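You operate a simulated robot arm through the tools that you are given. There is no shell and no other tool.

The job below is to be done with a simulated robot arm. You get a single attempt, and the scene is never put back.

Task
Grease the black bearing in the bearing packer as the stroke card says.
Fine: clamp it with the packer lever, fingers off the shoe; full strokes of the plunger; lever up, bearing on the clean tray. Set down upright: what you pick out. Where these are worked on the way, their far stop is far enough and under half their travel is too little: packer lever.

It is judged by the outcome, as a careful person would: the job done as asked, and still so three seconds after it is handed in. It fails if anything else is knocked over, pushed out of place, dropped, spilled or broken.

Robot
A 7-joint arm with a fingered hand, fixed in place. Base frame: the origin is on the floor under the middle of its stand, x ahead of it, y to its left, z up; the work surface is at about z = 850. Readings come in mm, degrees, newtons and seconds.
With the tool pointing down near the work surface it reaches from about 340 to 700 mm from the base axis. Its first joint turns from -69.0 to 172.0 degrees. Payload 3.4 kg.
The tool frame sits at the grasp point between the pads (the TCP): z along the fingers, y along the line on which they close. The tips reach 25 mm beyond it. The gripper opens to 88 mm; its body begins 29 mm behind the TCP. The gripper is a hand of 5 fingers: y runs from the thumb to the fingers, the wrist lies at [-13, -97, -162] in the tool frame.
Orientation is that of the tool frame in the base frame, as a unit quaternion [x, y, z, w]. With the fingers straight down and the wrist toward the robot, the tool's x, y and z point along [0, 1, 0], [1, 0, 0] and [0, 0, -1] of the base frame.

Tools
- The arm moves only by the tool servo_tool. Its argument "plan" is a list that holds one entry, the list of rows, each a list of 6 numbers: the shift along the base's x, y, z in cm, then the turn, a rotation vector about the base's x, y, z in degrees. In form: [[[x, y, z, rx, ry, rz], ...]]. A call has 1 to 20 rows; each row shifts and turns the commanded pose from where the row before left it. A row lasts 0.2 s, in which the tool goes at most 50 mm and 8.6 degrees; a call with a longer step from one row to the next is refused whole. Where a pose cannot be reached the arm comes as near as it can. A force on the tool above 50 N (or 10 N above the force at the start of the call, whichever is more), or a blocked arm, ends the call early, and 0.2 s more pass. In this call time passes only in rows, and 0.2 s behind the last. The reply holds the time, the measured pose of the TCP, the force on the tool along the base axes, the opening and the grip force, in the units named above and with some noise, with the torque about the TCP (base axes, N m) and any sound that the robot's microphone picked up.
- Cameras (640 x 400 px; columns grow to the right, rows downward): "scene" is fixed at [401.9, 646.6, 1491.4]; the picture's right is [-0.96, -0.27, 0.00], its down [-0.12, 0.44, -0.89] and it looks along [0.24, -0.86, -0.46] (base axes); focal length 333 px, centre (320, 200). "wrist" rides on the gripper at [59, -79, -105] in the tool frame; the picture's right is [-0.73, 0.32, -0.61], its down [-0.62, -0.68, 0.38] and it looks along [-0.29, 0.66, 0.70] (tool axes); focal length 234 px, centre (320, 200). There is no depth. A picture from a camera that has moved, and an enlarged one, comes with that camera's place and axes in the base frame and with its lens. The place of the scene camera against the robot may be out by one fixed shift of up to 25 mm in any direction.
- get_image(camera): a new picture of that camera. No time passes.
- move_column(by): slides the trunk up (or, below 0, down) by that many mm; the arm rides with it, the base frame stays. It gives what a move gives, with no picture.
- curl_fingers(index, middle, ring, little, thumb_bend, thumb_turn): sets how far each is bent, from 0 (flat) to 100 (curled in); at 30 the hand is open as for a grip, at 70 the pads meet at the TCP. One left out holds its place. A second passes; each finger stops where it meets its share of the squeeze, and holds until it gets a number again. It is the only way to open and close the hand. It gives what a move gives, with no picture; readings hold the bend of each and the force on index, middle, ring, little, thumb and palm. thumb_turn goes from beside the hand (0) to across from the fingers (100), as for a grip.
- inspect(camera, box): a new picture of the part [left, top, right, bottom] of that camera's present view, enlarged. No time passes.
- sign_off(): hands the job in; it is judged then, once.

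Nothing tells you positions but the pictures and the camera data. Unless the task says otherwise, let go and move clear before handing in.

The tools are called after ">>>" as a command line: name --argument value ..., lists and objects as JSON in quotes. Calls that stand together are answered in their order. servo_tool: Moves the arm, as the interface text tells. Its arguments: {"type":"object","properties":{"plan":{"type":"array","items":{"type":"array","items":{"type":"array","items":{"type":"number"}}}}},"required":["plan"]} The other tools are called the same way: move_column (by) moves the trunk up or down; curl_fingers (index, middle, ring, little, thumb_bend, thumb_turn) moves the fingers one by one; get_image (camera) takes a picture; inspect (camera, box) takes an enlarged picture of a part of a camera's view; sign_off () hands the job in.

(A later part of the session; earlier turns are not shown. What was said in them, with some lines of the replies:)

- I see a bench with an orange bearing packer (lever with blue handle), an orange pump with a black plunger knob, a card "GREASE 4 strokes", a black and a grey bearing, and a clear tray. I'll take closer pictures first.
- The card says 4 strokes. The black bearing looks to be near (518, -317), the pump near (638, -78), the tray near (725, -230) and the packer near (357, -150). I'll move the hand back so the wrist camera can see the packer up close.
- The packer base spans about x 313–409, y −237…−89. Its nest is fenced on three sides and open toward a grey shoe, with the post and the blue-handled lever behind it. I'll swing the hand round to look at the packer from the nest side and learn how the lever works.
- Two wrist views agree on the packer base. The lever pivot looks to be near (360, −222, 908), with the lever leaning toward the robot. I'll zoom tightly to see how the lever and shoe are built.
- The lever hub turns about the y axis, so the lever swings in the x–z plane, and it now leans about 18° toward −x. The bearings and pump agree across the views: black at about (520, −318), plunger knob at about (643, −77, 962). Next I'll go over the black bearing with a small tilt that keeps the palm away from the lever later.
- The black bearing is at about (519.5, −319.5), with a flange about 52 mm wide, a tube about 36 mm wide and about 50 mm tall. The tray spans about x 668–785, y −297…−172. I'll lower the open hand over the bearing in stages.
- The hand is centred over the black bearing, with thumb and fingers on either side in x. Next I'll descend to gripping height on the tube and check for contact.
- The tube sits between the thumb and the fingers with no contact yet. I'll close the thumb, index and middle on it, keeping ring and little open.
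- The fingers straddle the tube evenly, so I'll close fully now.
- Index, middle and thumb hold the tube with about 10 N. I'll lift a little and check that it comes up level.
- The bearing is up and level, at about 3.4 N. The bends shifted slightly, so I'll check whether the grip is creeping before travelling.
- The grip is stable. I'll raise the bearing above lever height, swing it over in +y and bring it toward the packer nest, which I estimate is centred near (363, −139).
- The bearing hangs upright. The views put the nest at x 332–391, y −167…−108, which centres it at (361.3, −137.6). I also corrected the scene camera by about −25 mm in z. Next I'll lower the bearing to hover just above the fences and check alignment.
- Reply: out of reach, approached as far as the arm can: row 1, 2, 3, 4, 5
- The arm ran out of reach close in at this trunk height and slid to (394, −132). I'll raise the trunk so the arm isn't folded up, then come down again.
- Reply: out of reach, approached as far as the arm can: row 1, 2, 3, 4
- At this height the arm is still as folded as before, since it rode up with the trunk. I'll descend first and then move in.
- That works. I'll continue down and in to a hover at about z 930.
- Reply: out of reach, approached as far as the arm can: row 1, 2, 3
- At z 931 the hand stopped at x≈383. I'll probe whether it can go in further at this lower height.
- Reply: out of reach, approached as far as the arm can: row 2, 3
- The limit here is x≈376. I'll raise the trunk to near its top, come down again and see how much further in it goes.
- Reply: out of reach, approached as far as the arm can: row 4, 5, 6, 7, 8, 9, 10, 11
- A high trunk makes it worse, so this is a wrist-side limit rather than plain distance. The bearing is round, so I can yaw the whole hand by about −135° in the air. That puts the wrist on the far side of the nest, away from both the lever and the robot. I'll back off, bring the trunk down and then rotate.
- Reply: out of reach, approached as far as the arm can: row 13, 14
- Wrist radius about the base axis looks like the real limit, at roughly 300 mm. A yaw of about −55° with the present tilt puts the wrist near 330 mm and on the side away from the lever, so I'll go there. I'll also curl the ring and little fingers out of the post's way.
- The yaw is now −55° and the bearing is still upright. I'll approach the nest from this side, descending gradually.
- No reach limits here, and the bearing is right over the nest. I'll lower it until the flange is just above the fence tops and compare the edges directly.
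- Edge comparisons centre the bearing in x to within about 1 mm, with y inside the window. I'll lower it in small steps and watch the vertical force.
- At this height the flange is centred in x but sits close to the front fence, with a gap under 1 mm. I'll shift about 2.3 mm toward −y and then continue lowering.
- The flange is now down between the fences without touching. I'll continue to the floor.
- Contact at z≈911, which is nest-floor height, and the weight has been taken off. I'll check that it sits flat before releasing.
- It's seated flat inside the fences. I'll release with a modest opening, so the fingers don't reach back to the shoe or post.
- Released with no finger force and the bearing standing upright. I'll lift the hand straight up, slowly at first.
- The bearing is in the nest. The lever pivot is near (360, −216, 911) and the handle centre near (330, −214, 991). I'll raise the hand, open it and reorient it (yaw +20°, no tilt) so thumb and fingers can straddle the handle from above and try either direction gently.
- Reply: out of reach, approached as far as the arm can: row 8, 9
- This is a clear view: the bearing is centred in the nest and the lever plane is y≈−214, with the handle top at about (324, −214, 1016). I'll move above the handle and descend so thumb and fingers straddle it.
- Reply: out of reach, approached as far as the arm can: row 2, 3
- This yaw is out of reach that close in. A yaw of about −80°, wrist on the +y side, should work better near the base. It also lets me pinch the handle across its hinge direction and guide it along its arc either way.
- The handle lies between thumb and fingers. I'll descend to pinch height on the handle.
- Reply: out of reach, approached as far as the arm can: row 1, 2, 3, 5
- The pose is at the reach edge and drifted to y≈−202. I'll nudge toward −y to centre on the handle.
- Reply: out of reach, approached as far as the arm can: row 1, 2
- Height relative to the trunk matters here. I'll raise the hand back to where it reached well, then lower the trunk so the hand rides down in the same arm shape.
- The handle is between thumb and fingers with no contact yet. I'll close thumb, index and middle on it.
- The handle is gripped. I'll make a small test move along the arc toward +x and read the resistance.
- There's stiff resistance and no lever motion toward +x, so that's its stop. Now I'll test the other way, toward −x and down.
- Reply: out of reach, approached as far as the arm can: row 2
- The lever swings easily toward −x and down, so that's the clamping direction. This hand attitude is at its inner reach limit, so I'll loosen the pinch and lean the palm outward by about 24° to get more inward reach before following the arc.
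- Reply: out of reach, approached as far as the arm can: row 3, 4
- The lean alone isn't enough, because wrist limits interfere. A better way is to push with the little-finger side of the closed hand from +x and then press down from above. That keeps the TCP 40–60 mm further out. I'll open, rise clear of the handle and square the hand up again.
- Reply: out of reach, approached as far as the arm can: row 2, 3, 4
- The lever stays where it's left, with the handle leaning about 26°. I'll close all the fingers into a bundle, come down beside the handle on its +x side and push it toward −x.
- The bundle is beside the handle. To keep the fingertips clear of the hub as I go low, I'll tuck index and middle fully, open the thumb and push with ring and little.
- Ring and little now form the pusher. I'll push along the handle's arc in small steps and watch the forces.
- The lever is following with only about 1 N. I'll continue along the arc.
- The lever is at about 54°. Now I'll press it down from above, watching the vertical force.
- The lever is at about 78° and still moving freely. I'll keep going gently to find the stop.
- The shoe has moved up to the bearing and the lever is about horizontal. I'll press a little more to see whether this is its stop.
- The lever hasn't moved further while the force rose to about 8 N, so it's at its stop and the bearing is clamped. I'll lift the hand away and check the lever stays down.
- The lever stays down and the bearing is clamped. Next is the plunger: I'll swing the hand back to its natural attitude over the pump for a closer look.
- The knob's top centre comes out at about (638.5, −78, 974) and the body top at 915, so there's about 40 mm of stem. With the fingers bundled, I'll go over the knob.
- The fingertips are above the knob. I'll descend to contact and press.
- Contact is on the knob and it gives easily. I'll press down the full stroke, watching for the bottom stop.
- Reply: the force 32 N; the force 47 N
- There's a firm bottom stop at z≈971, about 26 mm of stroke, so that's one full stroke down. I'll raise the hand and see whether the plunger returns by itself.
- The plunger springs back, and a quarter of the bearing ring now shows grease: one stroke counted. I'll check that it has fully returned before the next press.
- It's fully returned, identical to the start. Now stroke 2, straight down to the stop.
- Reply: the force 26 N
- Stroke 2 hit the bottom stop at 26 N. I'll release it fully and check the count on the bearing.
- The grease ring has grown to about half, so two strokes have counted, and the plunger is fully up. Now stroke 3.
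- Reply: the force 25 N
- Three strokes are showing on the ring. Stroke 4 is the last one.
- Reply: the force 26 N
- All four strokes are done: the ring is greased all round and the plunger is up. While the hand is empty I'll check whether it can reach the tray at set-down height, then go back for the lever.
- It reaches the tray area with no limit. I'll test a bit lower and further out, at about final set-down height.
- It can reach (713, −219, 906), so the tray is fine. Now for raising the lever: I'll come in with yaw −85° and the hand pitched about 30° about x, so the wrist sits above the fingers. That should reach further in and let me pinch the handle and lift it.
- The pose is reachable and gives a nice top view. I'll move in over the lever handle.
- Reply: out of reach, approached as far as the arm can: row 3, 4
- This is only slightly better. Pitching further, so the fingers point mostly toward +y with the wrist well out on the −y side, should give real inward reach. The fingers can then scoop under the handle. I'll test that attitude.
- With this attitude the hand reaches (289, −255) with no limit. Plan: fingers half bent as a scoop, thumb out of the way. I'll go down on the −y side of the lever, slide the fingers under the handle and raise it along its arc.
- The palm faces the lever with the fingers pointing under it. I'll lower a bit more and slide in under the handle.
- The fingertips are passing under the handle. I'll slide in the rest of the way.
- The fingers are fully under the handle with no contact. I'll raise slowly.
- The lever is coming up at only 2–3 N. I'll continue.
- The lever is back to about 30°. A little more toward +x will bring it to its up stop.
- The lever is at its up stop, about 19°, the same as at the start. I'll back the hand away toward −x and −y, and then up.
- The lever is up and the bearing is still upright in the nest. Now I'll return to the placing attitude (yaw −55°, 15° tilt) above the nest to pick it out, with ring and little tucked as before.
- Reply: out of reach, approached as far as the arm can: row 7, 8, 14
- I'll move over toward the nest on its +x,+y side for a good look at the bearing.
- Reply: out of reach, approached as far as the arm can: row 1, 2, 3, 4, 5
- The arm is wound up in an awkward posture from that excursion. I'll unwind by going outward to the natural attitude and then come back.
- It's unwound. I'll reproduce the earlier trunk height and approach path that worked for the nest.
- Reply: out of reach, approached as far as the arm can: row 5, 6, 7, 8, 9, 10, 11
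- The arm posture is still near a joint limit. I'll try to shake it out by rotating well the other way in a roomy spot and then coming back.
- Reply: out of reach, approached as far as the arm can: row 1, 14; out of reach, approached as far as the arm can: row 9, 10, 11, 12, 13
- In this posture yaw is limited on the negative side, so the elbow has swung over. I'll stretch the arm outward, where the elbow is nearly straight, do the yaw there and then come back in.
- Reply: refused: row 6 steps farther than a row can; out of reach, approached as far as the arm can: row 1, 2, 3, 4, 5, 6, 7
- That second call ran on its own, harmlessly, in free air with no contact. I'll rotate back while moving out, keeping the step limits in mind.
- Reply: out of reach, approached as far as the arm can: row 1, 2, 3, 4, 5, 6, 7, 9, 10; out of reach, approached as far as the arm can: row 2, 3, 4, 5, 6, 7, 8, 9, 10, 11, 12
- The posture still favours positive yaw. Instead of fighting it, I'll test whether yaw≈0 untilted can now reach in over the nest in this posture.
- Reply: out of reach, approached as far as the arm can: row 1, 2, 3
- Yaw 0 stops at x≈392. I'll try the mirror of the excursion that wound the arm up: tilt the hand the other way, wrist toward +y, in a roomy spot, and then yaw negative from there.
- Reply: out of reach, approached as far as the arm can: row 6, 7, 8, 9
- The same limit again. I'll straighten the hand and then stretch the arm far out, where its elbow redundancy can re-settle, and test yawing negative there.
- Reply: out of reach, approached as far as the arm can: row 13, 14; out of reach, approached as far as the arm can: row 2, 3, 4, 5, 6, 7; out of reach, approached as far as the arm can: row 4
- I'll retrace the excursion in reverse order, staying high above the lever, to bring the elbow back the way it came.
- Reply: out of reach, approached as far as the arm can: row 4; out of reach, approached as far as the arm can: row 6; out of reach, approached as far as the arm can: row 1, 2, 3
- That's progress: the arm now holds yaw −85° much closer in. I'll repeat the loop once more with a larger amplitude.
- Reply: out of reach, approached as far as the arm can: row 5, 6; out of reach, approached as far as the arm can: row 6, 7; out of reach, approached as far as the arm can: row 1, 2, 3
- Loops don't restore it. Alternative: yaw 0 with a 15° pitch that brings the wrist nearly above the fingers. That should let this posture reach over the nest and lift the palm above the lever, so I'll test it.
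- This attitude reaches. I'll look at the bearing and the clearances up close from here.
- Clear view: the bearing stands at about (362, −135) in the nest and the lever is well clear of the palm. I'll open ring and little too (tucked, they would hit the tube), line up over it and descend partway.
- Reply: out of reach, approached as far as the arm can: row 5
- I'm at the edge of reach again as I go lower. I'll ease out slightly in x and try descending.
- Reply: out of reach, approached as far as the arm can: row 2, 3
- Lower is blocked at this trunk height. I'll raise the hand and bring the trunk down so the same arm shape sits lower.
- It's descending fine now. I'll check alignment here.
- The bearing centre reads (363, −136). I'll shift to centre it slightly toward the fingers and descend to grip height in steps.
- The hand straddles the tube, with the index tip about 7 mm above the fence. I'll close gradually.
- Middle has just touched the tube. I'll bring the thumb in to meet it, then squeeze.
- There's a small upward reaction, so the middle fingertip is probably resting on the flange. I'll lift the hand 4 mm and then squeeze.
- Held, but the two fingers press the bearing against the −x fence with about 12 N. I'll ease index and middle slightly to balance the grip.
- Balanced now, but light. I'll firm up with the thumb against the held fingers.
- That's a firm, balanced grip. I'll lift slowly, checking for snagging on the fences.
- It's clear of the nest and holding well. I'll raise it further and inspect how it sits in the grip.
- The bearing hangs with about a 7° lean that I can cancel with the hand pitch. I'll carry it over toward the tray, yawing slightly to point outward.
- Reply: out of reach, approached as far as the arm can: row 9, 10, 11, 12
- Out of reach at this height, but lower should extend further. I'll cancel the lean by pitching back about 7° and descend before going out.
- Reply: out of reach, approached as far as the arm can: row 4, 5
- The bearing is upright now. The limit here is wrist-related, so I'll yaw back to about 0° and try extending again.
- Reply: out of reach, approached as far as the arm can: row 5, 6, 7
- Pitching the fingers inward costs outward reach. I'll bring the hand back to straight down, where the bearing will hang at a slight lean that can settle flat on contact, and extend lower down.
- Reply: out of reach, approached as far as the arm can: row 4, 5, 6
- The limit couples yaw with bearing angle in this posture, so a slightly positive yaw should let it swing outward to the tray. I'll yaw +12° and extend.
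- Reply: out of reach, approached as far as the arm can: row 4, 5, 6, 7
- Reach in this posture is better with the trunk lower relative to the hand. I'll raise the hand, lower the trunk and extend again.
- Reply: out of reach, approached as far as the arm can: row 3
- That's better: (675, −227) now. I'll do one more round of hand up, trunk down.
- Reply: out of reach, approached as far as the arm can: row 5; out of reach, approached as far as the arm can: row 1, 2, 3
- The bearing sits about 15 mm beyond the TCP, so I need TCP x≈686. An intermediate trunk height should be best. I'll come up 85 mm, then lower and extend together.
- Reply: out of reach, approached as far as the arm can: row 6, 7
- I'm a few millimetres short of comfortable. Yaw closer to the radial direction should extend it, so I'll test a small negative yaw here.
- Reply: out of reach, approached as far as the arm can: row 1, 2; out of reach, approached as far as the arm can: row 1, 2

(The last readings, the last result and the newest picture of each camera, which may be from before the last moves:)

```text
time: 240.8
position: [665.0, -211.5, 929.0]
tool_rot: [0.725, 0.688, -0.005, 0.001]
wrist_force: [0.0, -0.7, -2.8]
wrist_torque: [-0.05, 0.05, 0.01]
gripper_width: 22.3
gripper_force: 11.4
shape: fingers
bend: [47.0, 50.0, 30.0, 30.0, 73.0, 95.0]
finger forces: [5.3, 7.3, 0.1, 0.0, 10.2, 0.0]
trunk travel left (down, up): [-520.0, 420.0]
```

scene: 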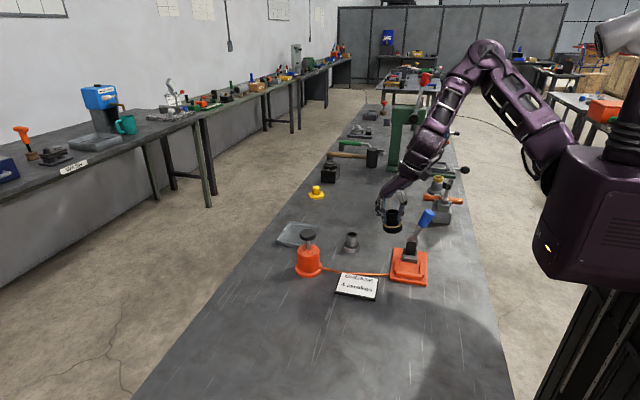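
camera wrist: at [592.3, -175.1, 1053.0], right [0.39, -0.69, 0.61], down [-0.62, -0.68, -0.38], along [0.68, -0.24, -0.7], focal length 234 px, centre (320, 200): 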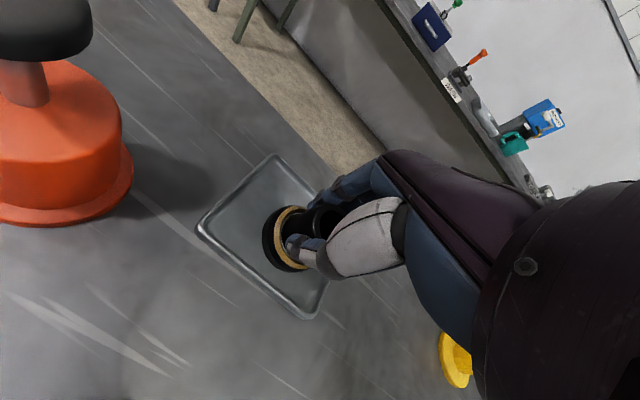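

The reach boundary here favours more negative y. The tray extends to y≈−288, so I'll aim for its near part around y≈−250, with yaw a little positive again.

>>> servo_tool --plan '[[[0, -1.0, 0.5, 0, 0, 4], [0, -1.5, 0, 0, 0, 4], [0, -1.5, 0, 0, 0, 4], [0.7, 0, 0, 0, 0, 0], [0.8, 0, 0, 0, 0, 0], [0.8, 0, 0, 0, 0, 0], [0, 0, 0, 0, 0, 0]]]'

>>> get_image --camera "wrist"

>>> inspect --camera "scene" --box '[260, 190, 350, 260]'

```text
time: 242.4
position: [677.6, -248.1, 935.4]
tool_rot: [0.65, 0.76, -0.005, 0.003]
wrist_force: [0.4, 0.6, -3.0]
wrist_torque: [0.01, 0.04, 0.01]
gripper_width: 22.2
gripper_force: 11.7
shape: fingers
bend: [47.0, 50.0, 30.0, 30.0, 73.0, 95.0]
finger forces: [5.3, 7.2, 0.0, 0.0, 10.0, 0.1]
out of reach, approached as far as the arm can: row 5, 6
trunk travel left (down, up): [-520.0, 420.0]
```

```text
taken
camera wrist: at [590.9, -200.7, 1040.3], right [0.43, -0.66, 0.61], down [-0.58, -0.73, -0.37], along [0.69, -0.19, -0.7], focal length 234 px, centre (320, 200)
```

wrist: 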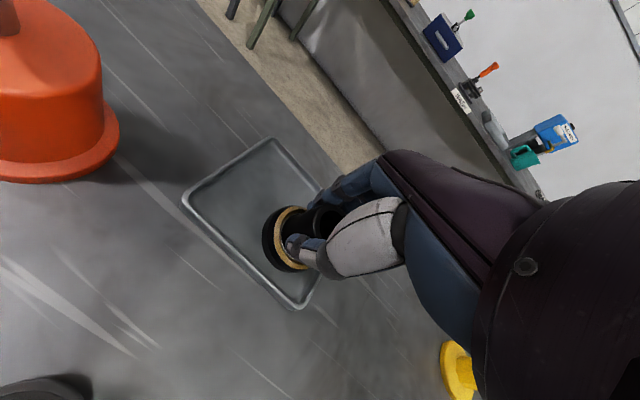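

```text
5.71 times, centred on (305, 225) of scene
camera zoom: at [401.9, 646.6, 1491.4], right [-0.96, -0.27, 0.0], down [-0.12, 0.44, -0.89], along [0.24, -0.86, -0.46], focal length 1904 px, centre (406, 57)
```

zoom: 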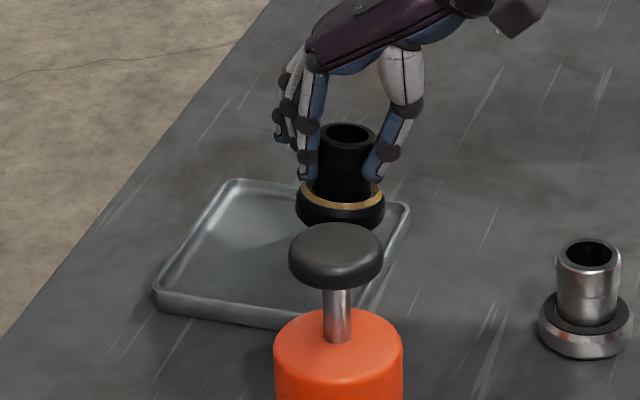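

>>> inspect --camera "scene" --box '[290, 200, 335, 240]'

>>> inspect --camera "wrist" --box '[170, 120, 350, 320]'

```text
10.00 times, centred on (312, 220) of scene
camera zoom: at [401.9, 646.6, 1491.4], right [-0.96, -0.27, 0.0], down [-0.12, 0.44, -0.89], along [0.24, -0.86, -0.46], focal length 3332 px, centre (395, 0)
```

zoom: 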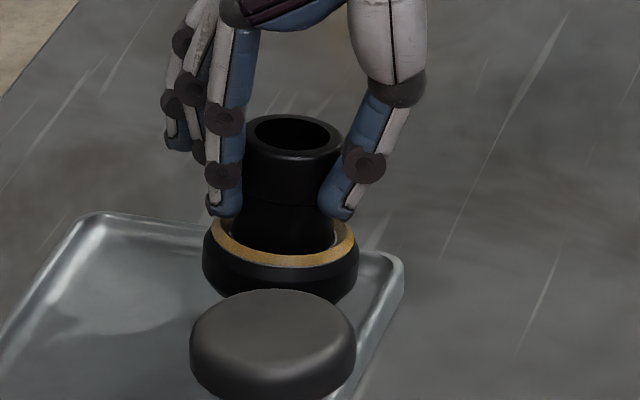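

```text
2.00 times, centred on (260, 220) of wrist
camera zoom: at [590.9, -200.7, 1040.3], right [0.43, -0.66, 0.61], down [-0.58, -0.73, -0.37], along [0.69, -0.19, -0.7], focal length 468 px, centre (440, 160)
```

zoom: 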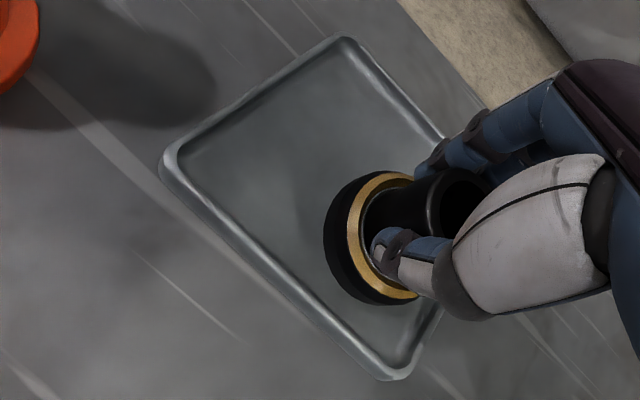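

The flange still overlaps the near rim by a few millimetres, so I need TCP x≈685+. I'll tune the trunk height by 40 mm and push out again.

>>> move_column --by 40

>>> servo_tool --plan '[[[0, 0, -1.5, 0, 0, 0], [0, 0, -1.5, 0, 0, 0], [0, 0, -1.0, 0, 0, 0], [0.6, 0, 0, 0, 0, 0], [0.6, 0, 0, 0, 0, 0], [0.6, 0, 0, 0, 0, 0], [0, 0, 0, 0, 0, 0]]]'

```text
time: 243.2
position: [675.8, -247.6, 974.6]
tool_rot: [0.65, 0.76, -0.005, 0.002]
wrist_force: [0.0, -0.8, -3.3]
wrist_torque: [-0.01, 0.03, -0.01]
gripper_width: 22.1
gripper_force: 11.1
shape: fingers
bend: [47.0, 50.0, 30.0, 30.0, 73.0, 95.0]
finger forces: [5.3, 7.2, 0.0, 0.0, 10.0, 0.1]
trunk travel left (down, up): [-560.0, 380.0]
```

```text
time: 244.8
position: [671.4, -250.0, 937.8]
tool_rot: [0.65, 0.76, -0.005, 0.003]
wrist_force: [0.0, -0.4, -2.5]
wrist_torque: [-0.01, 0.04, -0.03]
gripper_width: 22.0
gripper_force: 11.5
shape: fingers
bend: [47.0, 50.0, 30.0, 30.0, 73.0, 95.0]
finger forces: [5.4, 7.2, 0.0, 0.1, 10.1, 0.0]
out of reach, approached as far as the arm can: row 2, 4, 5, 6
trunk travel left (down, up): [-560.0, 380.0]
```

Slightly lower trunk was better. I'll go back to that and point the fingers a few degrees outward to gain the last centimetre. The extra lean will be let down gently on the fingers at set-down.

>>> servo_tool --plan '[[[0, 0, 1.5, 0, 0, 0], [0, 0, 2.0, 0, 0, 0], [0, 0, 2.0, 0.28, -1.73, 0], [0, 0, 0.5, 0.28, -1.73, 0], [0, 0, 0, 0, 0, 0]]]'

>>> move_column --by -50

>>> servo_tool --plan '[[[0.6, 0, 0, 0, 0, 0], [0.6, 0, 0, 0, 0, 0], [0.6, 0, 0, 0, 0, 0], [0.5, 0, 0, 0, 0, 0], [0, 0, 0, 0, 0, 0]]]'

>>> inspect --camera "scene" --box '[280, 190, 335, 240]'

>>> inspect --camera "wrist" --box '[170, 120, 350, 320]'

```text
time: 246.0
position: [670.1, -249.9, 997.3]
tool_rot: [0.65, 0.759, 0.019, 0.023]
wrist_force: [0.7, 0.5, -2.5]
wrist_torque: [-0.04, 0.05, 0.0]
gripper_width: 22.1
gripper_force: 10.5
shape: fingers
bend: [47.0, 50.0, 30.0, 30.0, 73.0, 95.0]
finger forces: [5.3, 7.3, 0.0, 0.1, 10.0, 0.0]
trunk travel left (down, up): [-560.0, 380.0]
```

```text
time: 246.9
position: [669.9, -250.7, 947.3]
tool_rot: [0.65, 0.76, 0.019, 0.022]
wrist_force: [-0.6, 0.8, -2.7]
wrist_torque: [-0.01, 0.07, -0.06]
gripper_width: 22.0
gripper_force: 11.4
shape: fingers
bend: [47.0, 50.0, 30.0, 30.0, 73.0, 95.0]
finger forces: [5.2, 7.1, 0.0, 0.0, 10.2, 0.0]
trunk travel left (down, up): [-510.0, 430.0]
```

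```text
time: 248.1
position: [687.4, -249.7, 948.6]
tool_rot: [0.651, 0.758, 0.018, 0.023]
wrist_force: [0.5, -0.1, -1.7]
wrist_torque: [0.02, 0.03, 0.01]
gripper_width: 21.8
gripper_force: 11.3
shape: fingers
bend: [47.0, 50.0, 30.0, 30.0, 73.0, 95.0]
finger forces: [5.3, 7.2, 0.0, 0.0, 10.2, 0.0]
out of reach, approached as far as the arm can: row 4
trunk travel left (down, up): [-510.0, 430.0]
```

```text
8.00 times, centred on (308, 215) of scene
camera zoom: at [401.9, 646.6, 1491.4], right [-0.96, -0.27, 0.0], down [-0.12, 0.44, -0.89], along [0.24, -0.86, -0.46], focal length 2666 px, centre (420, 80)
```

zoom: 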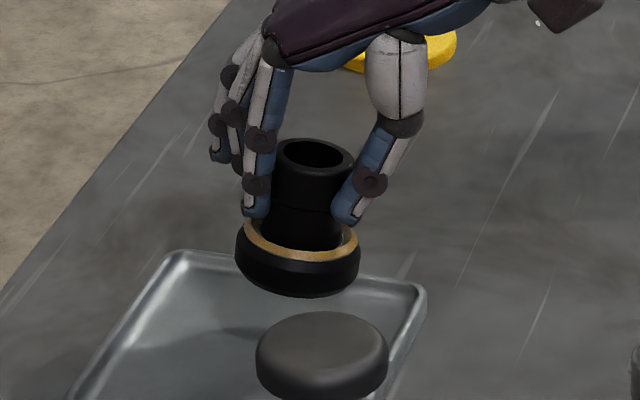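

```text
2.00 times, centred on (260, 220) of wrist
camera zoom: at [595.3, -202.4, 1047.4], right [0.39, -0.67, 0.63], down [-0.55, -0.72, -0.42], along [0.73, -0.19, -0.65], focal length 468 px, centre (440, 160)
```

zoom: 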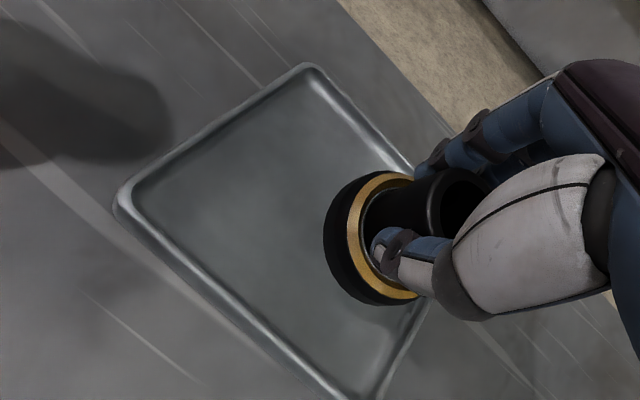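

The bearing is now over the tray floor at about (705, −248), clear of the near rim. I'll lower in steps, checking position.

>>> servo_tool --plan '[[[0, 0, -0.8, 0, 0, 0], [0, 0, -0.7, 0, 0, 0], [0, 0, 0, 0, 0, 0]]]'

>>> inspect --camera "scene" --box '[280, 190, 335, 240]'

>>> inspect --camera "wrist" --box '[170, 120, 350, 340]'

```text
time: 248.9
position: [686.8, -248.8, 932.9]
tool_rot: [0.651, 0.759, 0.018, 0.022]
wrist_force: [-0.4, -1.0, -2.6]
wrist_torque: [-0.01, 0.04, -0.01]
gripper_width: 22.0
gripper_force: 11.3
shape: fingers
bend: [47.0, 50.0, 30.0, 30.0, 73.0, 95.0]
finger forces: [5.3, 7.2, 0.1, 0.0, 10.0, 0.0]
trunk travel left (down, up): [-510.0, 430.0]
```

```text
8.00 times, centred on (308, 215) of scene
camera zoom: at [401.9, 646.6, 1491.4], right [-0.96, -0.27, 0.0], down [-0.12, 0.44, -0.89], along [0.24, -0.86, -0.46], focal length 2666 px, centre (420, 80)
```

zoom: 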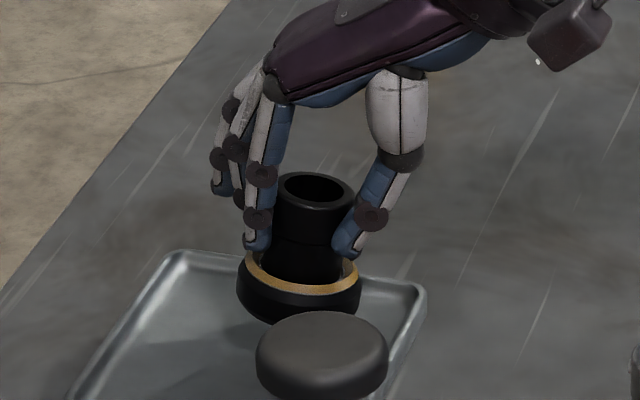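

```text
1.82 times, centred on (260, 230) of wrist
camera zoom: at [595.0, -202.1, 1032.1], right [0.39, -0.67, 0.63], down [-0.55, -0.72, -0.42], along [0.73, -0.19, -0.65], focal length 426 px, centre (429, 146)
```

zoom: 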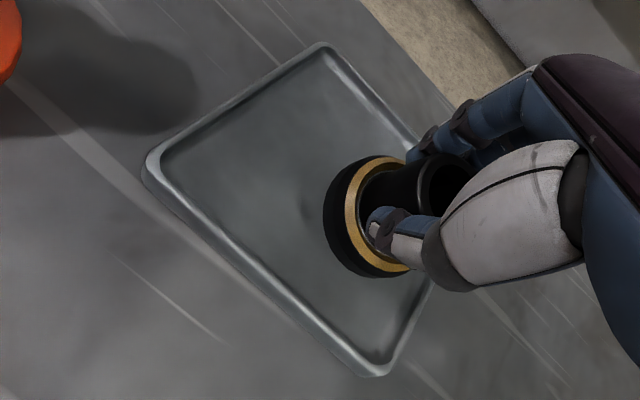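

>>> servo_tool --plan '[[[0, 0, -0.5, 0, 0, 0], [0, 0, -0.4, 0, 0, 0], [0, 0, 0, 0, 0, 0]]]'

>>> servo_tool --plan '[[[0, 0, -0.3, 0, 0, 0], [0, 0, 0, 0, 0, 0]]]'

>>> inspect --camera "scene" --box '[280, 195, 335, 245]'

>>> inspect --camera "wrist" --box '[170, 120, 350, 340]'

```text
time: 249.7
position: [687.3, -249.7, 922.2]
tool_rot: [0.651, 0.759, 0.02, 0.024]
wrist_force: [-0.2, -0.5, -2.7]
wrist_torque: [-0.01, 0.05, 0.0]
gripper_width: 22.4
gripper_force: 11.0
shape: fingers
bend: [47.0, 50.0, 30.0, 30.0, 73.0, 95.0]
finger forces: [5.2, 7.2, 0.1, 0.1, 10.0, 0.0]
trunk travel left (down, up): [-510.0, 430.0]
```

```text
time: 250.3
position: [685.7, -249.1, 919.7]
tool_rot: [0.65, 0.759, 0.02, 0.023]
wrist_force: [-0.6, 0.6, -2.9]
wrist_torque: [-0.04, 0.04, 0.01]
gripper_width: 22.1
gripper_force: 11.0
shape: fingers
bend: [47.0, 50.0, 30.0, 30.0, 73.0, 95.0]
finger forces: [5.3, 7.2, 0.0, 0.0, 10.1, 0.0]
trunk travel left (down, up): [-510.0, 430.0]
```

```text
8.00 times, centred on (308, 220) of scene
camera zoom: at [401.9, 646.6, 1491.4], right [-0.96, -0.27, 0.0], down [-0.12, 0.44, -0.89], along [0.24, -0.86, -0.46], focal length 2666 px, centre (420, 40)
```

zoom: 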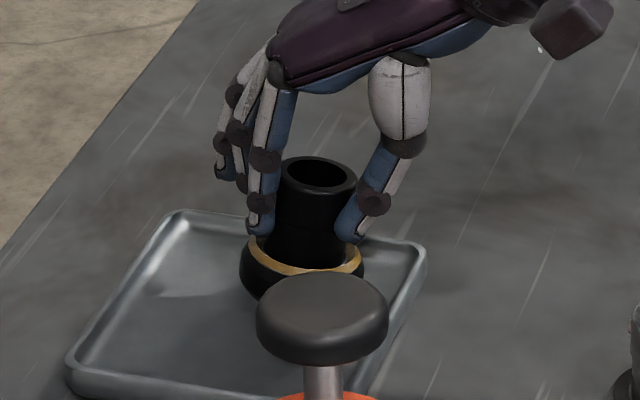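

```text
1.82 times, centred on (260, 230) of wrist
camera zoom: at [594.0, -202.9, 1020.1], right [0.39, -0.67, 0.63], down [-0.55, -0.72, -0.42], along [0.73, -0.19, -0.65], focal length 426 px, centre (429, 146)
```

zoom: 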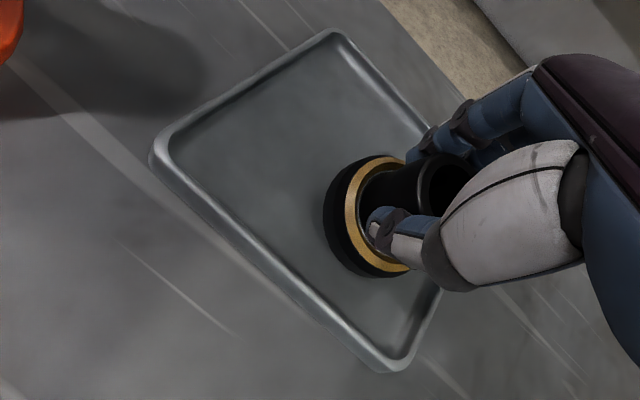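

It's inside the rim all round. I'll continue down gently to contact.

>>> servo_tool --plan '[[[0, 0, -0.2, 0, 0, 0], [0, 0, 0, 0, 0, 0]]]'

>>> servo_tool --plan '[[[0, 0, -0.2, 0, 0, 0], [0, 0, 0, 0, 0, 0]]]'

>>> servo_tool --plan '[[[0, 0, -0.2, 0, 0, 0], [0, 0, 0, 0, 0, 0]]]'

```text
time: 250.9
position: [685.7, -248.9, 918.3]
tool_rot: [0.65, 0.76, 0.018, 0.022]
wrist_force: [-0.6, 0.2, -2.7]
wrist_torque: [0.02, 0.06, 0.03]
gripper_width: 21.8
gripper_force: 11.4
shape: fingers
bend: [47.0, 50.0, 30.0, 30.0, 73.0, 95.0]
finger forces: [5.3, 7.2, 0.1, 0.0, 10.1, 0.0]
trunk travel left (down, up): [-510.0, 430.0]
```

```text
time: 251.5
position: [686.0, -250.1, 917.4]
tool_rot: [0.65, 0.76, 0.019, 0.022]
wrist_force: [0.5, 0.4, -2.8]
wrist_torque: [-0.01, 0.06, -0.04]
gripper_width: 22.2
gripper_force: 11.2
shape: fingers
bend: [47.0, 50.0, 30.0, 30.0, 73.0, 95.0]
finger forces: [5.3, 7.2, 0.1, 0.1, 10.1, 0.0]
trunk travel left (down, up): [-510.0, 430.0]
```

```text
time: 252.1
position: [685.0, -250.8, 914.7]
tool_rot: [0.65, 0.76, 0.02, 0.022]
wrist_force: [0.7, 1.0, -1.0]
wrist_torque: [0.01, 0.01, 0.0]
gripper_width: 21.8
gripper_force: 11.8
shape: fingers
bend: [47.0, 50.0, 30.0, 30.0, 74.0, 95.0]
finger forces: [5.8, 7.5, 0.0, 0.0, 10.4, 0.0]
trunk travel left (down, up): [-510.0, 430.0]
```

First contact: the near edge of the flange is touching the tray. I'll go a touch more to load it lightly.

>>> servo_tool --plan '[[[0, 0, -0.15, 0, 0, 0], [0, 0, 0, 0, 0, 0]]]'

>>> inspect --camera "scene" --box '[280, 195, 335, 245]'

>>> inspect --camera "wrist" --box '[210, 150, 350, 300]'

```text
time: 252.7
position: [684.9, -249.4, 914.8]
tool_rot: [0.65, 0.759, 0.019, 0.023]
wrist_force: [1.7, 0.9, 2.6]
wrist_torque: [-0.01, -0.04, 0.03]
gripper_width: 21.9
gripper_force: 12.8
shape: fingers
bend: [47.0, 50.0, 30.0, 30.0, 74.0, 95.0]
finger forces: [7.0, 7.7, 0.0, 0.0, 10.6, 0.0]
trunk travel left (down, up): [-510.0, 430.0]
```

```text
8.00 times, centred on (308, 220) of scene
camera zoom: at [401.9, 646.6, 1491.4], right [-0.96, -0.27, 0.0], down [-0.12, 0.44, -0.89], along [0.24, -0.86, -0.46], focal length 2666 px, centre (420, 40)
```

zoom: 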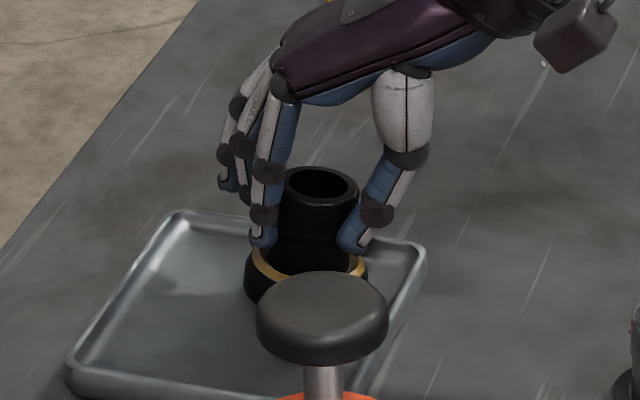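

```text
2.67 times, centred on (280, 225) of wrist
camera zoom: at [592.6, -203.0, 1014.7], right [0.39, -0.67, 0.63], down [-0.55, -0.72, -0.42], along [0.73, -0.18, -0.65], focal length 624 px, centre (427, 133)
```

zoom: 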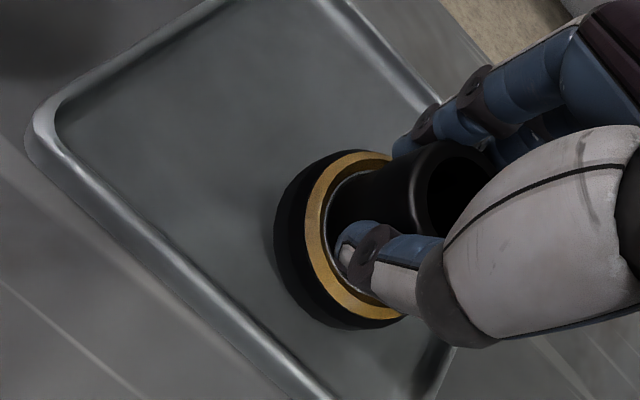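

It's resting on the tray with the lean slightly reduced. I'll relax the thumb and open the fingers in small steps so the bearing settles flat against them.

>>> curl_fingers --thumb_bend 72 --index 46 --middle 49

>>> inspect --camera "scene" --box '[280, 195, 335, 245]'

```text
time: 253.7
position: [686.2, -249.4, 915.8]
tool_rot: [0.65, 0.759, 0.019, 0.023]
wrist_force: [-0.1, 1.2, 0.3]
wrist_torque: [-0.01, 0.05, 0.01]
gripper_width: 25.2
gripper_force: 3.3
shape: fingers
bend: [45.0, 47.0, 30.0, 30.0, 71.0, 96.0]
finger forces: [1.9, 3.0, 0.0, 0.1, 2.8, 0.0]
trunk travel left (down, up): [-510.0, 430.0]
```

```text
8.00 times, centred on (308, 220) of scene
camera zoom: at [401.9, 646.6, 1491.4], right [-0.96, -0.27, 0.0], down [-0.12, 0.44, -0.89], along [0.24, -0.86, -0.46], focal length 2666 px, centre (420, 40)
```

zoom: 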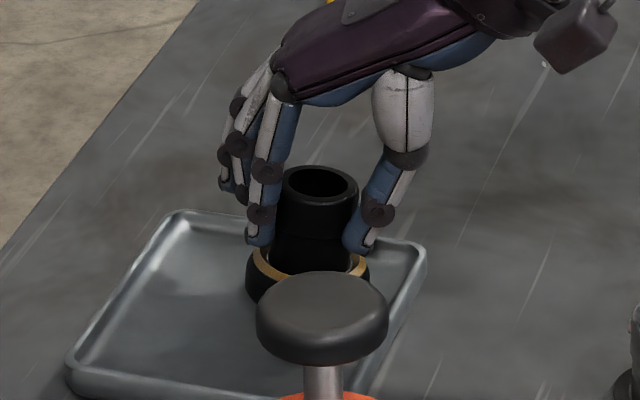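

>>> curl_fingers --index 43 --middle 45

>>> inspect --camera "scene" --box '[280, 195, 335, 245]'

>>> curl_fingers --index 41 --middle 42 --thumb_bend 70

>>> inspect --camera "scene" --box '[280, 195, 335, 245]'

>>> inspect --camera "wrist" --box '[210, 150, 350, 300]'

```text
time: 254.7
position: [684.9, -250.1, 914.5]
tool_rot: [0.65, 0.759, 0.018, 0.022]
wrist_force: [-0.5, 1.0, -1.0]
wrist_torque: [0.02, 0.03, 0.0]
gripper_width: 26.9
gripper_force: 2.3
shape: fingers
bend: [43.0, 44.0, 30.0, 30.0, 71.0, 97.0]
finger forces: [1.0, 1.1, 0.0, 0.0, 2.0, 0.0]
trunk travel left (down, up): [-510.0, 430.0]
```

```text
8.00 times, centred on (308, 220) of scene
camera zoom: at [401.9, 646.6, 1491.4], right [-0.96, -0.27, 0.0], down [-0.12, 0.44, -0.89], along [0.24, -0.86, -0.46], focal length 2666 px, centre (420, 40)
```

zoom: 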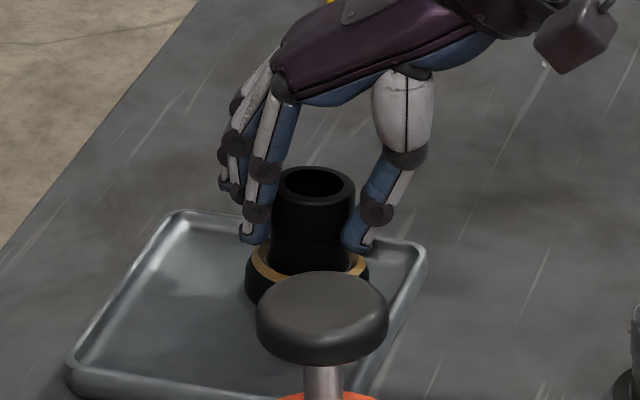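

```text
time: 255.7
position: [684.9, -249.7, 915.1]
tool_rot: [0.65, 0.759, 0.019, 0.022]
wrist_force: [0.3, 0.8, -0.9]
wrist_torque: [-0.02, 0.0, 0.0]
gripper_width: 30.9
gripper_force: 0.1
shape: fingers
bend: [41.0, 42.0, 30.0, 30.0, 70.0, 97.0]
finger forces: [0.6, 0.0, 0.0, 0.1, 0.2, 0.0]
trunk travel left (down, up): [-510.0, 430.0]
```

```text
8.00 times, centred on (308, 220) of scene
camera zoom: at [401.9, 646.6, 1491.4], right [-0.96, -0.27, 0.0], down [-0.12, 0.44, -0.89], along [0.24, -0.86, -0.46], focal length 2666 px, centre (420, 40)
```

zoom: 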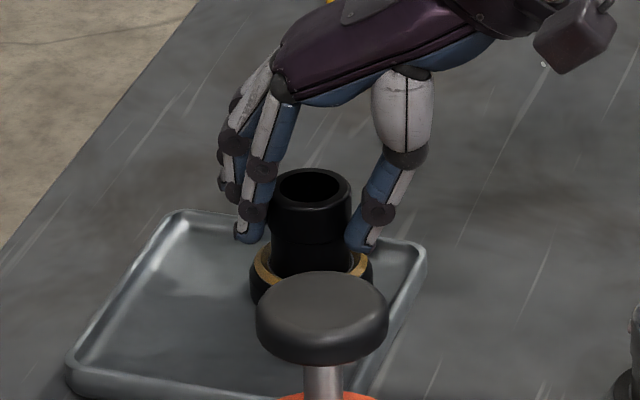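

```text
2.67 times, centred on (280, 225) of wrist
camera zoom: at [592.8, -203.4, 1014.2], right [0.39, -0.67, 0.63], down [-0.55, -0.72, -0.42], along [0.73, -0.18, -0.65], focal length 624 px, centre (427, 133)
```

zoom: 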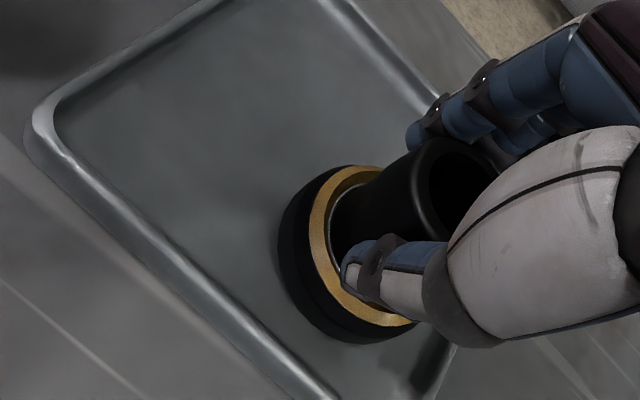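

The bearing has settled practically upright, with forces near zero. I'll open further to let go completely.

>>> curl_fingers --index 38 --middle 38 --thumb_bend 64

>>> curl_fingers --index 33 --middle 33 --thumb_bend 45

>>> inspect --camera "scene" --box '[280, 195, 335, 245]'

>>> inspect --camera "wrist" --box '[170, 120, 350, 340]'

```text
time: 256.7
position: [684.4, -249.2, 914.3]
tool_rot: [0.65, 0.76, 0.019, 0.022]
wrist_force: [0.1, -0.7, 0.0]
wrist_torque: [-0.01, -0.01, 0.04]
gripper_width: 39.0
gripper_force: 0.1
shape: fingers
bend: [38.0, 38.0, 30.0, 30.0, 64.0, 97.0]
finger forces: [0.0, 0.0, 0.1, 0.1, 0.0, 0.0]
trunk travel left (down, up): [-510.0, 430.0]
```

```text
time: 257.7
position: [686.1, -250.0, 914.7]
tool_rot: [0.649, 0.76, 0.018, 0.022]
wrist_force: [-0.9, -0.1, 0.3]
wrist_torque: [0.0, 0.02, -0.03]
gripper_width: 65.2
gripper_force: 0.2
shape: fingers
bend: [33.0, 33.0, 30.0, 30.0, 45.0, 97.0]
finger forces: [0.1, 0.1, 0.0, 0.0, 0.0, 0.0]
trunk travel left (down, up): [-510.0, 430.0]
```

```text
8.00 times, centred on (308, 220) of scene
camera zoom: at [401.9, 646.6, 1491.4], right [-0.96, -0.27, 0.0], down [-0.12, 0.44, -0.89], along [0.24, -0.86, -0.46], focal length 2666 px, centre (420, 40)
```

zoom: 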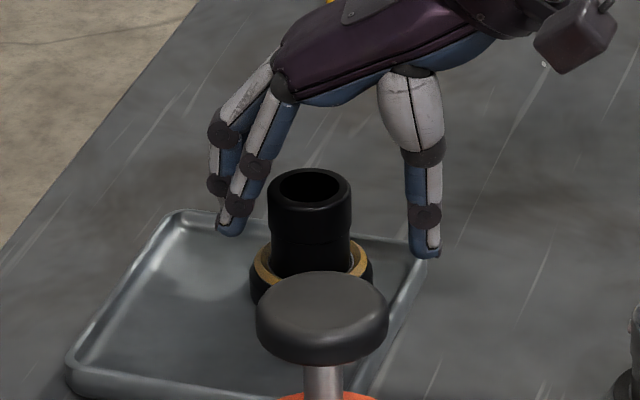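

```text
1.82 times, centred on (260, 230) of wrist
camera zoom: at [592.7, -203.5, 1014.3], right [0.39, -0.67, 0.63], down [-0.55, -0.72, -0.42], along [0.73, -0.18, -0.65], focal length 426 px, centre (429, 146)
```

zoom: 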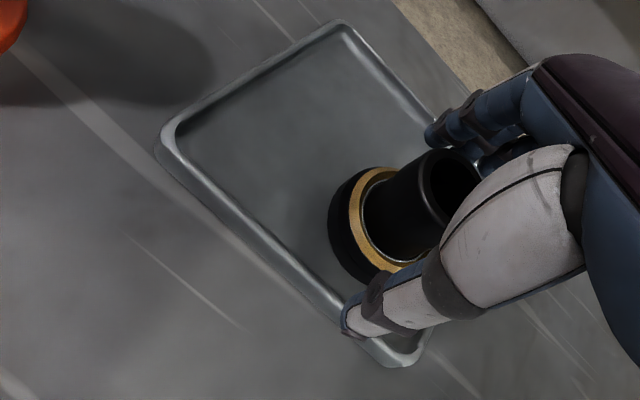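

Released: the bearing stands upright on the tray floor. I'll open a little wider and lift straight up slowly.

>>> curl_fingers --index 26 --middle 26 --thumb_bend 38

>>> servo_tool --plan '[[[0, 0, 0.6, 0, 0, 0], [0, 0, 0.8, 0, 0, 0], [0, 0, 1.0, 0, 0, 0], [0, 0, 1.0, 0, 0, 0], [0, 0, 0, 0, 0, 0]]]'

>>> inspect --camera "scene" --box '[280, 190, 335, 245]'

```text
time: 258.7
position: [684.1, -249.2, 914.0]
tool_rot: [0.65, 0.76, 0.019, 0.022]
wrist_force: [0.1, 0.6, 0.2]
wrist_torque: [0.01, -0.01, 0.0]
gripper_width: 81.0
gripper_force: 0.1
shape: fingers
bend: [26.0, 26.0, 30.0, 30.0, 38.0, 97.0]
finger forces: [0.0, 0.1, 0.0, 0.0, 0.1, 0.0]
trunk travel left (down, up): [-510.0, 430.0]
```

```text
time: 259.9
position: [686.4, -248.6, 947.6]
tool_rot: [0.651, 0.759, 0.019, 0.023]
wrist_force: [0.3, -0.8, 0.3]
wrist_torque: [0.0, 0.0, -0.01]
gripper_width: 80.9
gripper_force: 0.1
shape: fingers
bend: [26.0, 26.0, 30.0, 30.0, 38.0, 97.0]
finger forces: [0.0, 0.1, 0.1, 0.0, 0.0, 0.1]
trunk travel left (down, up): [-510.0, 430.0]
```

```text
7.27 times, centred on (308, 218) of scene
camera zoom: at [401.9, 646.6, 1491.4], right [-0.96, -0.27, 0.0], down [-0.12, 0.44, -0.89], along [0.24, -0.86, -0.46], focal length 2423 px, centre (411, 73)
```

zoom: 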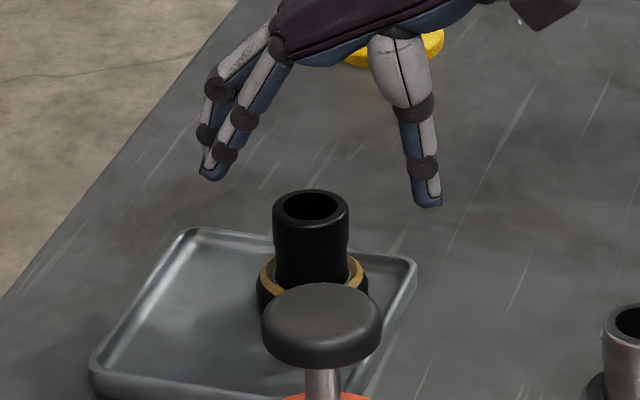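

The hand is clear above the bearing, which hasn't moved. I'll rise well clear, pull back and do a final check of everything.

>>> servo_tool --plan '[[[0, 0, 2.0, 0, 0, 0], [0, 0, 3.0, 0, 0, 0], [-1.0, 0, 3.0, 0, 0, 0], [-2.0, 0, 3.0, 0, 0, 0], [-3.0, 0, 1.0, 0, 0, 0], [-3.0, 0, 0, 0, 0, 0], [0, 0, 0, 0, 0, 0]]]'

>>> get_image --camera "wrist"

>>> get_image --camera "scene"

>>> inspect --camera "scene" --box '[270, 180, 450, 300]'

>>> inspect --camera "wrist" --box '[120, 100, 340, 300]'

```text
time: 261.5
position: [594.7, -244.1, 1066.5]
tool_rot: [0.65, 0.759, 0.019, 0.023]
wrist_force: [0.4, 0.4, 0.0]
wrist_torque: [0.01, -0.01, 0.0]
gripper_width: 81.0
gripper_force: 0.1
shape: fingers
bend: [26.0, 26.0, 30.0, 30.0, 38.0, 97.0]
finger forces: [0.0, 0.0, 0.0, 0.1, 0.1, 0.0]
out of reach, approached as far as the arm can: row 2
trunk travel left (down, up): [-510.0, 430.0]
```

```text
taken
camera wrist: at [503.4, -198.0, 1167.1], right [0.4, -0.67, 0.63], down [-0.55, -0.72, -0.42], along [0.73, -0.18, -0.65], focal length 234 px, centre (320, 200)
```

wrist: 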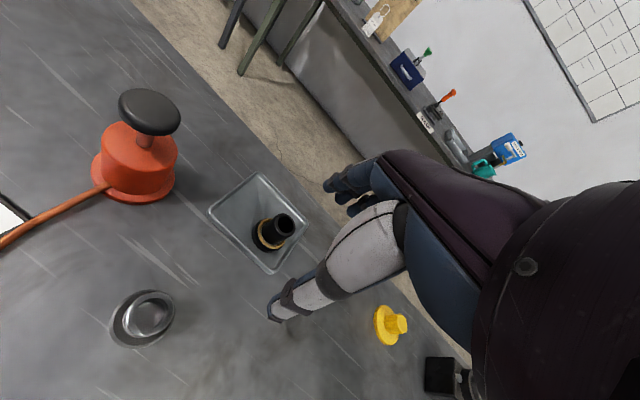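

```text
taken
```

scene: 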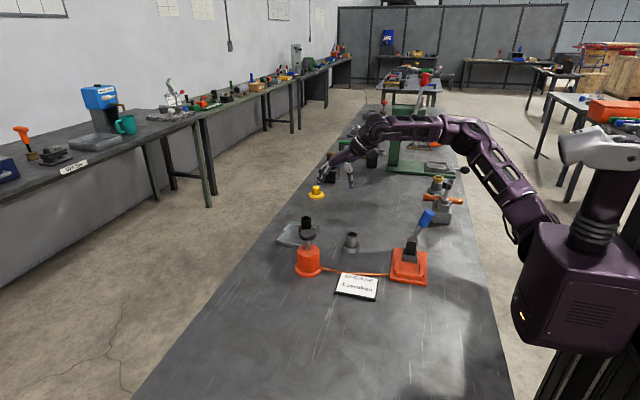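

```text
3.33 times, centred on (360, 240) of scene
camera zoom: at [401.9, 646.6, 1491.4], right [-0.96, -0.27, 0.0], down [-0.12, 0.44, -0.89], along [0.24, -0.86, -0.46], focal length 1111 px, centre (187, 67)
```

zoom: 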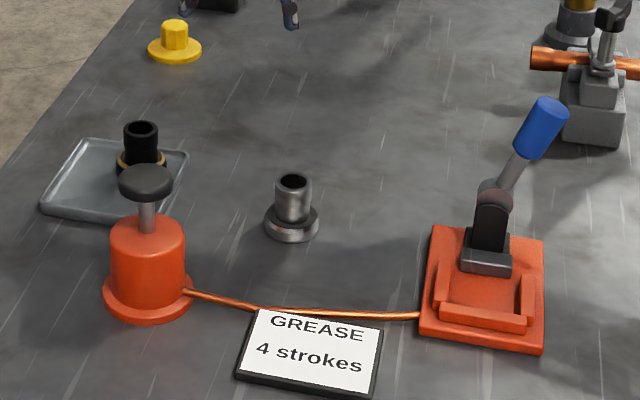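

```text
2.00 times, centred on (230, 200) of wrist
camera zoom: at [503.4, -198.0, 1167.1], right [0.4, -0.67, 0.63], down [-0.55, -0.72, -0.42], along [0.73, -0.18, -0.65], focal length 468 px, centre (500, 200)
```

zoom: 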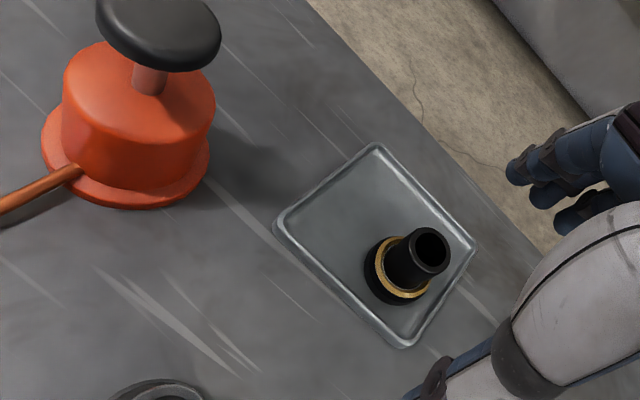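

Everything looks in order. One close check that the flange sits fully on the tray floor rather than on the rim.

>>> inspect --camera "wrist" --box '[200, 165, 320, 280]'

>>> inspect --camera "scene" --box '[275, 205, 330, 255]'

>>> inspect --camera "scene" --box '[385, 200, 440, 290]'

```text
3.48 times, centred on (260, 222) of wrist
camera zoom: at [503.4, -198.0, 1167.1], right [0.4, -0.67, 0.63], down [-0.55, -0.72, -0.42], along [0.73, -0.18, -0.65], focal length 814 px, centre (529, 122)
```

zoom: 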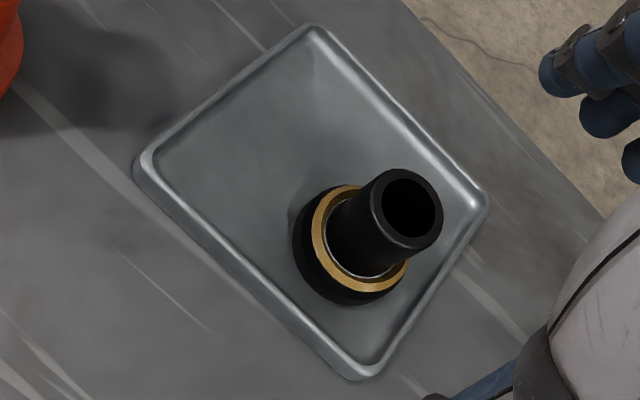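

```text
8.00 times, centred on (302, 230) of scene
camera zoom: at [401.9, 646.6, 1491.4], right [-0.96, -0.27, 0.0], down [-0.12, 0.44, -0.89], along [0.24, -0.86, -0.46], focal length 2666 px, centre (460, -40)
```

zoom: 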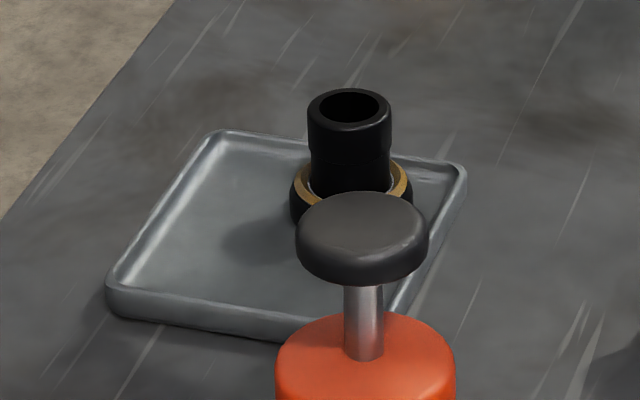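

```text
4.44 times, centred on (412, 245) of scene
camera zoom: at [401.9, 646.6, 1491.4], right [-0.96, -0.27, 0.0], down [-0.12, 0.44, -0.89], along [0.24, -0.86, -0.46], focal length 1481 px, centre (-91, 0)
```

zoom: 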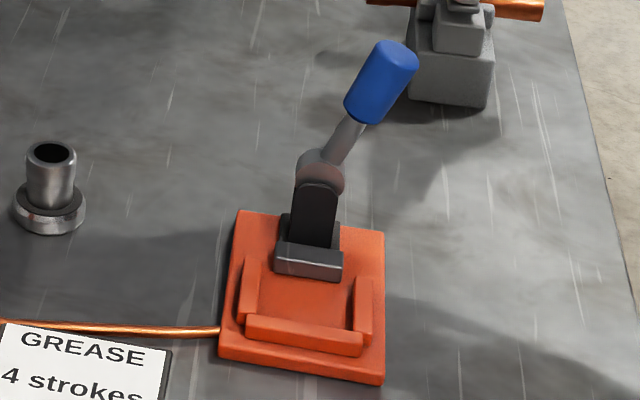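

The black bearing has grease all round and stands upright inside the tray. The lever is back up at its original angle, the plunger is up, and the grey bearing, the card and the rest are where they were. The hand is empty and clear, so I'm handing in.

>>> sign_off

```text
The job is handed in.
```

The black bearing is greased with 4 full plunger strokes, as the card says, and stands upright on the clean tray. I handed the job in after a last look.

- **Clamping:** I closed the packer lever to its far stop, about 70° of swing. Only the ring and little fingers touched the lever, and none were on the shoe.
- **Strokes:** Each of the four strokes reached the plunger's bottom stop. I checked it was fully up before each of the next three strokes and again at the end. After the fourth, the ring showed grease all round.
- **Lever up:** I raised the lever back to its up stop before taking the bearing out. It looked the same as at the start.
- **Set-down:** The bearing leaned about 10° in the grip when it reached the tray. I let it settle flat by opening the fingers in small steps. It sits near the edge closest to the robot, on the tray floor and clear of the rim.

In the last pictures, the grey bearing, pump, card and packer were where they started.
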